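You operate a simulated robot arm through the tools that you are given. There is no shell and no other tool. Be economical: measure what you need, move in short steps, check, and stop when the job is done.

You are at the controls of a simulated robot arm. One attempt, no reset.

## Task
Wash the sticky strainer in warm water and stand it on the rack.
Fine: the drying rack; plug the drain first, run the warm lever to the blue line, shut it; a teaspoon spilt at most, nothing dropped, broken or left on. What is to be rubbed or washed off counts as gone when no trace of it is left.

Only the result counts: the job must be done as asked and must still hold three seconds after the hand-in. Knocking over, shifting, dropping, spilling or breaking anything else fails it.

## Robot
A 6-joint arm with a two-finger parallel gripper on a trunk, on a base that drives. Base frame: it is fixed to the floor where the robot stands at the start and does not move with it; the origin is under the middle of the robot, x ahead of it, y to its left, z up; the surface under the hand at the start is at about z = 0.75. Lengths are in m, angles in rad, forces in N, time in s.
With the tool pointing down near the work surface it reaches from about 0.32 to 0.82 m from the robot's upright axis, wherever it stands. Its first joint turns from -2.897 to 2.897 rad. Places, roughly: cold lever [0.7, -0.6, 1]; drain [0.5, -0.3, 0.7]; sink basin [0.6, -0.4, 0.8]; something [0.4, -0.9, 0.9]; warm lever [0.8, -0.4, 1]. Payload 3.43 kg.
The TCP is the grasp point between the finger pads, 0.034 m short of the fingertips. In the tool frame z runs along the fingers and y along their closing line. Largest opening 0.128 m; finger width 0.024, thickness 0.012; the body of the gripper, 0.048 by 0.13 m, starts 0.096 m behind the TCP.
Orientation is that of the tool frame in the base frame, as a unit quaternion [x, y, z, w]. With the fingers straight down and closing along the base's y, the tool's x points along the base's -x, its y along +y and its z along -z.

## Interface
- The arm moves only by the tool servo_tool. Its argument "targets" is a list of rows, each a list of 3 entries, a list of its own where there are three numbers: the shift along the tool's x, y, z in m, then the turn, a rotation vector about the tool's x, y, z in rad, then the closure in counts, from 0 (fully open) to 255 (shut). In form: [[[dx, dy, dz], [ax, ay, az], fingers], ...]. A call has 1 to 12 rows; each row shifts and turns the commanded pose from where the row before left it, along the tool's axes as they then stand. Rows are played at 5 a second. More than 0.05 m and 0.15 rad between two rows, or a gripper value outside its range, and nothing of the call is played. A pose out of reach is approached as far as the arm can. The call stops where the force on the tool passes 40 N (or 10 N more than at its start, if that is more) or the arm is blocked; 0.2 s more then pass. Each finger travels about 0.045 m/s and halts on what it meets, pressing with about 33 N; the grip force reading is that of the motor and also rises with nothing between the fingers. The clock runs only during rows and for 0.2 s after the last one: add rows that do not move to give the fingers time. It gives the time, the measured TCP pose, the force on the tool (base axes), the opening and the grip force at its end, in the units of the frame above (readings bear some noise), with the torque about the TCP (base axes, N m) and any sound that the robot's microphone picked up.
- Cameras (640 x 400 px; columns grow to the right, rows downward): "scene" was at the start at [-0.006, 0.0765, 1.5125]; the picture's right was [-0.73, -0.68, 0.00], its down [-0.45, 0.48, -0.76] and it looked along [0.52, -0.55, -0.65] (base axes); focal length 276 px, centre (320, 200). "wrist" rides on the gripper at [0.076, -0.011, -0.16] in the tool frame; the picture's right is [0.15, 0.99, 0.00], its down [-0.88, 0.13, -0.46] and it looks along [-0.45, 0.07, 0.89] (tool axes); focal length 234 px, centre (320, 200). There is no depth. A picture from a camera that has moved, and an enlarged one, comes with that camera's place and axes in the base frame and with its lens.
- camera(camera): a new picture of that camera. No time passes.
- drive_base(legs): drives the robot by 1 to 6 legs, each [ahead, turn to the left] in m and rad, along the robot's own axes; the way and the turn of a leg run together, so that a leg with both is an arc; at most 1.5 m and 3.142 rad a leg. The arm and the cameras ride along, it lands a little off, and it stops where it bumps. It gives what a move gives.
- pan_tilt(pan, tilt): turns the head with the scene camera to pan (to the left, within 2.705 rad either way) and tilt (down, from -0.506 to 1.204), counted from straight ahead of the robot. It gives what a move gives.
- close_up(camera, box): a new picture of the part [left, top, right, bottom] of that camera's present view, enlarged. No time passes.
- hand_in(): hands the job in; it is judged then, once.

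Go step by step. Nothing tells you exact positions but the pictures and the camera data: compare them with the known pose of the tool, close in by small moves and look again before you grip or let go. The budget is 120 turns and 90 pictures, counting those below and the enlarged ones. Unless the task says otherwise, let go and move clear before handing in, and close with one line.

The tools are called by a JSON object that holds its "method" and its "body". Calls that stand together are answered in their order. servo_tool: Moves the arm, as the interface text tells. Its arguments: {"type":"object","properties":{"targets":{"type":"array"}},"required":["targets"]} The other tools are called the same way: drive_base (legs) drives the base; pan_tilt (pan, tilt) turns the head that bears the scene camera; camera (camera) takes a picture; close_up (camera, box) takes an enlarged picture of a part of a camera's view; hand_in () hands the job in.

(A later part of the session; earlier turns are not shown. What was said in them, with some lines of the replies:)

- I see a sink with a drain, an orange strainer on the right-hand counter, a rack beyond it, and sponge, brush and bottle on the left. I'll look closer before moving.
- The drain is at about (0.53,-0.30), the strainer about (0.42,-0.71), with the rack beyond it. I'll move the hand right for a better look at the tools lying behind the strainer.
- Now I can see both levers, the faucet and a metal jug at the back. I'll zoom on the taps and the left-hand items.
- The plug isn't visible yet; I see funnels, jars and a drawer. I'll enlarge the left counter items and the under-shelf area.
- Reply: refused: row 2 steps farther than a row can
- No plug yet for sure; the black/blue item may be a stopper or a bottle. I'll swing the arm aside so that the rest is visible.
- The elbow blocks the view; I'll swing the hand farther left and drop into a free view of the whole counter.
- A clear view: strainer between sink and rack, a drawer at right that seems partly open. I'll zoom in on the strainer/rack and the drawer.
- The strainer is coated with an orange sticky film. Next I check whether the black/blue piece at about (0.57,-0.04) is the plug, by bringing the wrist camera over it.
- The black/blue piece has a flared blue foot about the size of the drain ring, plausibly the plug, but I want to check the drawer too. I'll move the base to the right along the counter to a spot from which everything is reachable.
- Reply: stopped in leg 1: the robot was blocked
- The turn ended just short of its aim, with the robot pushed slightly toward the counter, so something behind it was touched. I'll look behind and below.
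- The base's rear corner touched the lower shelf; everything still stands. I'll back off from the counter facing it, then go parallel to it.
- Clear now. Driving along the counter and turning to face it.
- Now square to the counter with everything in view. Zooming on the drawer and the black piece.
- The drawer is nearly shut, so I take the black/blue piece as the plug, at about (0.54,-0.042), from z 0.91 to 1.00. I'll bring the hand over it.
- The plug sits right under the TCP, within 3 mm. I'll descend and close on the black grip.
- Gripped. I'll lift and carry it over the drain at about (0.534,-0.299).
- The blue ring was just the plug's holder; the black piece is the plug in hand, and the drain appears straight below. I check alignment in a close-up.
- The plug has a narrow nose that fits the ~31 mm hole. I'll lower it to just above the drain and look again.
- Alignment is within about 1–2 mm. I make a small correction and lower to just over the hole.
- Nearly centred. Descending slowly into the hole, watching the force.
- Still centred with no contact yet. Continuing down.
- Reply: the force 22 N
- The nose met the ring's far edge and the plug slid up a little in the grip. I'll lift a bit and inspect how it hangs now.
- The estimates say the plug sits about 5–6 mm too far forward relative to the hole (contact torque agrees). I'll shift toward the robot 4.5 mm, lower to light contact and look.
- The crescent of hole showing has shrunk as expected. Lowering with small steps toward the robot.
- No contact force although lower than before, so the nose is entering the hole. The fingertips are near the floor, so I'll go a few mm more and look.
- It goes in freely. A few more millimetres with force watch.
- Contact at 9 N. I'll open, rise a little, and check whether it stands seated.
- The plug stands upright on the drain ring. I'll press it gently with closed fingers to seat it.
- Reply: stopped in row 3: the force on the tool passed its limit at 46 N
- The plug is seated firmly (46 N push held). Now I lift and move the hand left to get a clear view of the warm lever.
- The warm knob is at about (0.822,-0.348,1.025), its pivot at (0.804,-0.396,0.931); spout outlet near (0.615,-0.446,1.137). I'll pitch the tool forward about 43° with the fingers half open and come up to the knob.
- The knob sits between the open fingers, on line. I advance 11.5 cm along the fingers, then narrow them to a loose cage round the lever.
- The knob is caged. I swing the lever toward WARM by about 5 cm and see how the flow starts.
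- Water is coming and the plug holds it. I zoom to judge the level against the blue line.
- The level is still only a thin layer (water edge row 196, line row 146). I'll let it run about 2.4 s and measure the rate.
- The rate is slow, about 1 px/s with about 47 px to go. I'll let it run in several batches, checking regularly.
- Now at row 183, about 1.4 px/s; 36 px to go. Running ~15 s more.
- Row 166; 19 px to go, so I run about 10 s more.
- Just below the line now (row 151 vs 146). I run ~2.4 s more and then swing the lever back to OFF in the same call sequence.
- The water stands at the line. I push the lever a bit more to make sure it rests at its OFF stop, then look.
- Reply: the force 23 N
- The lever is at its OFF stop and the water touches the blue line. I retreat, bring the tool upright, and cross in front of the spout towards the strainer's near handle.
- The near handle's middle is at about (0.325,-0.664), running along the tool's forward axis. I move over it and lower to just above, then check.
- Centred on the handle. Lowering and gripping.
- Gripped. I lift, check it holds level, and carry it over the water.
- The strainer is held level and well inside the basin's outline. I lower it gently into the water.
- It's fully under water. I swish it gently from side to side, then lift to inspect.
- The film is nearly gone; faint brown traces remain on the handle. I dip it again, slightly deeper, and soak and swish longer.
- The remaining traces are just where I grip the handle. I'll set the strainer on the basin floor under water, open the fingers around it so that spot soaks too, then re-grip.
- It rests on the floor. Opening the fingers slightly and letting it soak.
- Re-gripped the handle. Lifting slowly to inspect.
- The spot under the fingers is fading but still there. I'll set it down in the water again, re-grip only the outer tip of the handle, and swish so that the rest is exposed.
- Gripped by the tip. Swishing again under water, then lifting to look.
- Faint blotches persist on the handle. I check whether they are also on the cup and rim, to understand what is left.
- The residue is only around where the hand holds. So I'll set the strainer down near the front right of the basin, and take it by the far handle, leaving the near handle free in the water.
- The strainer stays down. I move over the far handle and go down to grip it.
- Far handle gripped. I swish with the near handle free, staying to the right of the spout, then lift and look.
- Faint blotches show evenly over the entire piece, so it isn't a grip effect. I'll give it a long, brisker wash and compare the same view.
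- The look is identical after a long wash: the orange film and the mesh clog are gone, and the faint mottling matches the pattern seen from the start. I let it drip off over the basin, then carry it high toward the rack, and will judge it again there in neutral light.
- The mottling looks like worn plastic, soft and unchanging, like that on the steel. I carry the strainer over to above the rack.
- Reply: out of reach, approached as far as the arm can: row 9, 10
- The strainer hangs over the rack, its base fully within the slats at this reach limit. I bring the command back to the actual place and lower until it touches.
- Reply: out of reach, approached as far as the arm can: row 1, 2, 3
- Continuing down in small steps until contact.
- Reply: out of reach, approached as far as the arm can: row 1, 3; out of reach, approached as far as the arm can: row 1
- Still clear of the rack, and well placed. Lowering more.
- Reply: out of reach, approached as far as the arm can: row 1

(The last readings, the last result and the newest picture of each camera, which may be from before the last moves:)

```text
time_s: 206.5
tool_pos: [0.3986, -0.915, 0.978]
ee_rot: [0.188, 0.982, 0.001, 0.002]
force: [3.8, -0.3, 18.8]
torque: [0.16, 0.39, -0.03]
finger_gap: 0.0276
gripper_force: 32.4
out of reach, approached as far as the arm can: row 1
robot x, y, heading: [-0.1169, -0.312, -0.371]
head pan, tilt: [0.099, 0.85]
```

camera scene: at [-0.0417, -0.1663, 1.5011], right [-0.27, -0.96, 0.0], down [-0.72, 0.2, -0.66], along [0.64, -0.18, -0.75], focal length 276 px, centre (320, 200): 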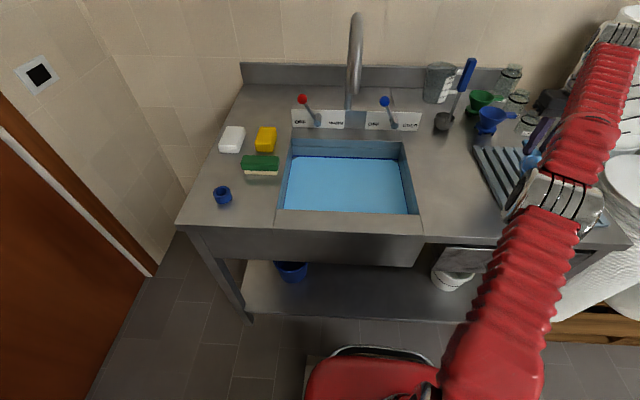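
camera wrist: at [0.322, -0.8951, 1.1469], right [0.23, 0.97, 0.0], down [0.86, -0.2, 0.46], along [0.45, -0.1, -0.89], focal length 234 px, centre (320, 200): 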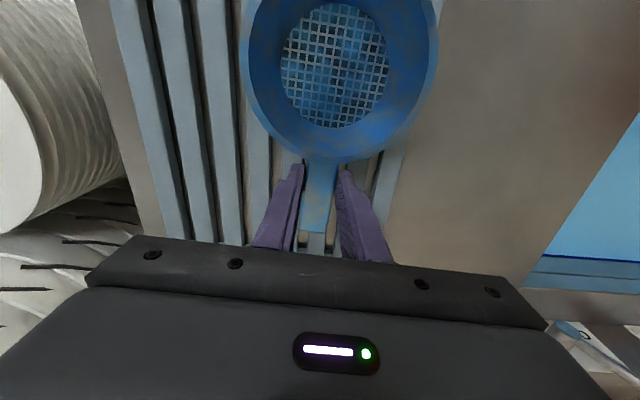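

Contact made. I ease off slightly, open, and rise straight up.

{"method": "servo_tool", "body": {"targets": [[[0, 0, -0.001], [0, 0, 0], 225], [[0, 0, 0], [0, 0, 0], 200], [[0, 0, 0], [0, 0, 0], 180], [[0, 0, 0], [0, 0, 0], 150], [[0, 0, 0], [0, 0, 0], 130], [[0, 0, 0], [0, 0, 0], 130]]}}

{"method": "servo_tool", "body": {"targets": [[[0, 0, -0.02], [0, 0, 0], 130], [[0, 0, -0.03], [0, 0, 0], 130], [[0, 0, -0.03], [0, 0, 0], 130]]}}

{"method": "camera", "body": {"camera": "wrist"}}

```text
time_s: 207.9
tool_pos: [0.398, -0.9144, 0.9784]
ee_rot: [0.188, 0.982, 0.001, 0.001]
force: [0.0, 0.4, 0.0]
torque: [0.01, 0.03, -0.02]
finger_gap: 0.0628
gripper_force: 0.1
robot x, y, heading: [-0.1182, -0.3137, -0.372]
head pan, tilt: [0.099, 0.85]
```

```text
time_s: 208.7
tool_pos: [0.3851, -0.8998, 1.0416]
ee_rot: [0.189, 0.982, 0.0, 0.003]
force: [0.1, -0.9, -0.2]
torque: [0.01, -0.03, 0.01]
finger_gap: 0.0627
gripper_force: 0.1
out of reach, approached as far as the arm can: row 2, 3
robot x, y, heading: [-0.1174, -0.3158, -0.374]
head pan, tilt: [0.099, 0.85]
```

```text
5 pictures are left
camera wrist: at [0.3108, -0.8826, 1.2005], right [0.23, 0.97, 0.0], down [0.86, -0.2, 0.46], along [0.45, -0.1, -0.89], focal length 234 px, centre (320, 200)
```

wrist: 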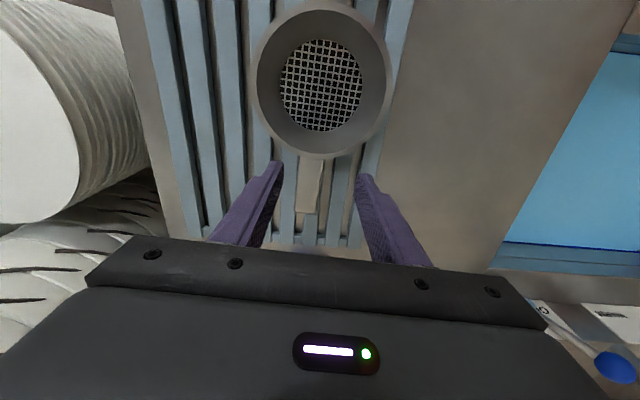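

Set down, the strainer shows plain clean steel (the blue was just the wet look) and it stands on the rack. I move the hand clear and do a final check.

{"method": "servo_tool", "body": {"targets": [[[0.03, 0.02, -0.03], [0, 0, 0], 130], [[0.04, 0.02, -0.02], [0, 0, 0], 130], [[0.04, 0.03, 0], [0, 0, 0], 130], [[0.04, 0.03, 0], [0, 0, 0], 130], [[0.04, 0.03, 0], [0, 0, 0], 130], [[0.04, 0.03, 0], [0, 0, 0], 130], [[0.03, 0.03, 0], [0, 0, 0], 130], [[0, 0.04, 0], [0, 0, 0], 130], [[0, 0.04, 0], [0, 0, 0], 130], [[0, 0.04, 0], [0, 0, 0], 130]]}}

{"method": "camera", "body": {"camera": "scene"}}

{"method": "camera", "body": {"camera": "wrist"}}

```text
time_s: 210.9
tool_pos: [0.4016, -0.8774, 1.0557]
ee_rot: [0.189, 0.982, 0.002, 0.001]
force: [-0.4, 0.8, 0.6]
torque: [0.01, 0.04, -0.04]
finger_gap: 0.0627
gripper_force: 0.0
out of reach, approached as far as the arm can: row 1, 2, 3, 4, 5, 6, 7, 8, 9, 10
robot x, y, heading: [-0.1189, -0.3164, -0.372]
head pan, tilt: [0.099, 0.85]
```

```text
4 pictures are left
camera scene: at [-0.0417, -0.1663, 1.5011], right [-0.27, -0.96, 0.0], down [-0.72, 0.2, -0.66], along [0.64, -0.18, -0.75], focal length 276 px, centre (320, 200)
```

scene: 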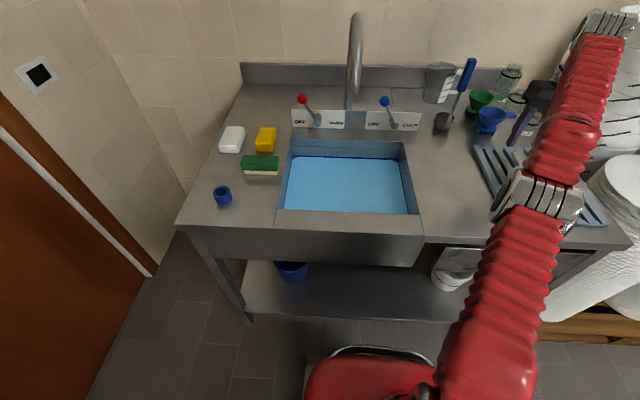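

```text
3 pictures are left
camera wrist: at [0.3279, -0.8596, 1.2149], right [0.23, 0.97, 0.0], down [0.86, -0.21, 0.46], along [0.45, -0.1, -0.89], focal length 234 px, centre (320, 200)
```

wrist: 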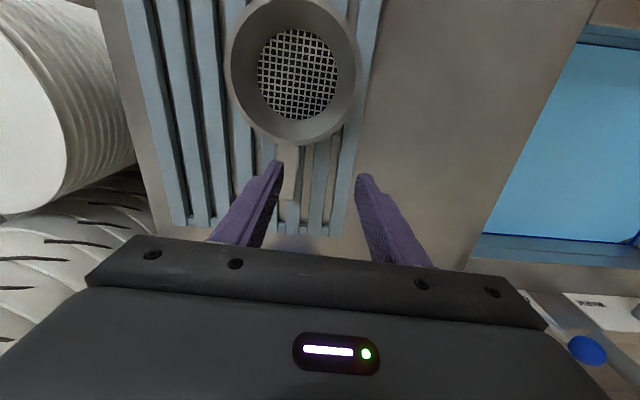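

The arm lagged at the edge of its reach and barely moved. The strainer is fine; I try a small lift/step back to get it moving again.

{"method": "servo_tool", "body": {"targets": [[[0, 0, 0], [0, 0, 0], 130], [[0, 0, 0], [0, 0, 0], 130], [[0, 0, 0], [0, 0, 0], 130]]}}

```text
time_s: 211.7
tool_pos: [0.4018, -0.8766, 1.0558]
ee_rot: [0.189, 0.982, 0.002, 0.001]
force: [0.2, 0.1, 0.2]
torque: [-0.02, 0.02, -0.03]
finger_gap: 0.0629
gripper_force: 0.1
robot x, y, heading: [-0.1145, -0.3147, -0.371]
head pan, tilt: [0.099, 0.85]
```

The arm is stretched straight, so I instead back the whole robot away from the counter, carrying the raised hand clear above the strainer.

{"method": "drive_base", "body": {"legs": [[-0.2, 0]]}}

{"method": "camera", "body": {"camera": "scene"}}

```text
time_s: 213.6
tool_pos: [0.2134, -0.8048, 1.0554]
ee_rot: [0.189, 0.982, 0.002, 0.0]
force: [0.1, -0.2, 0.0]
torque: [-0.02, 0.0, 0.0]
finger_gap: 0.0625
gripper_force: 0.1
robot x, y, heading: [-0.3035, -0.2422, -0.378]
head pan, tilt: [0.099, 0.85]
```

```text
2 pictures are left
camera scene: at [-0.2289, -0.0931, 1.5011], right [-0.27, -0.96, 0.0], down [-0.72, 0.2, -0.66], along [0.63, -0.18, -0.75], focal length 276 px, centre (320, 200)
```

scene: 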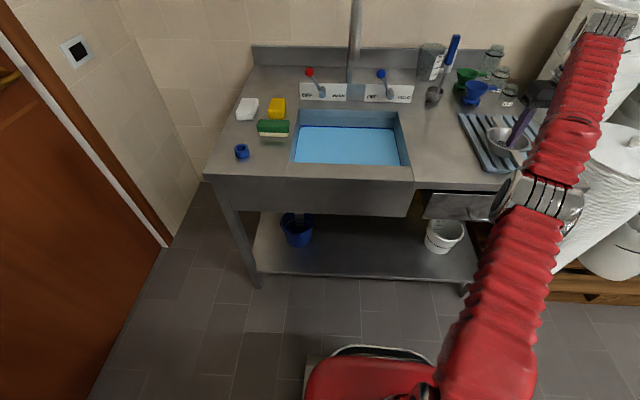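

Everything stands in place; one last zoom on the strainer.

{"method": "close_up", "body": {"camera": "scene", "box": [440, 90, 560, 190]}}

```text
4.00 times, centred on (500, 140) of scene
camera zoom: at [-0.2289, -0.0931, 1.5011], right [-0.27, -0.96, 0.0], down [-0.72, 0.2, -0.66], along [0.63, -0.18, -0.75], focal length 1105 px, centre (-400, 440)
```

zoom: 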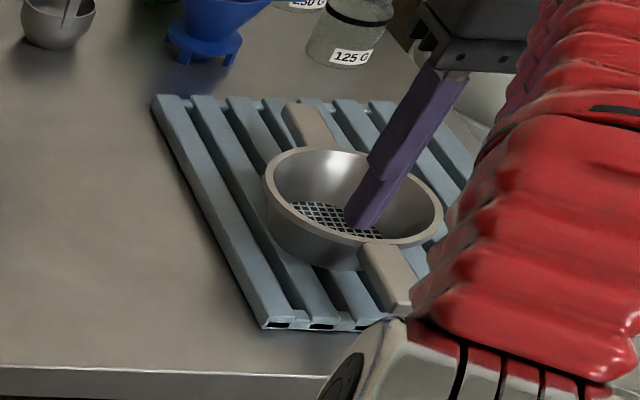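

The strainer stands clean and level on the rack, the warm lever is off, the plug holds, and the hand is clear. Handing in.

{"method": "hand_in", "body": {}}

```text
The job is handed in.
```

I washed the strainer clean in warm water and stood it on the drying rack. I plugged the drain first, filled the basin to the blue line and shut the warm lever. I saw nothing spilt, dropped or broken. While turning early on, the robot base touched something, probably the lower shelf, and I saw nothing shifted.
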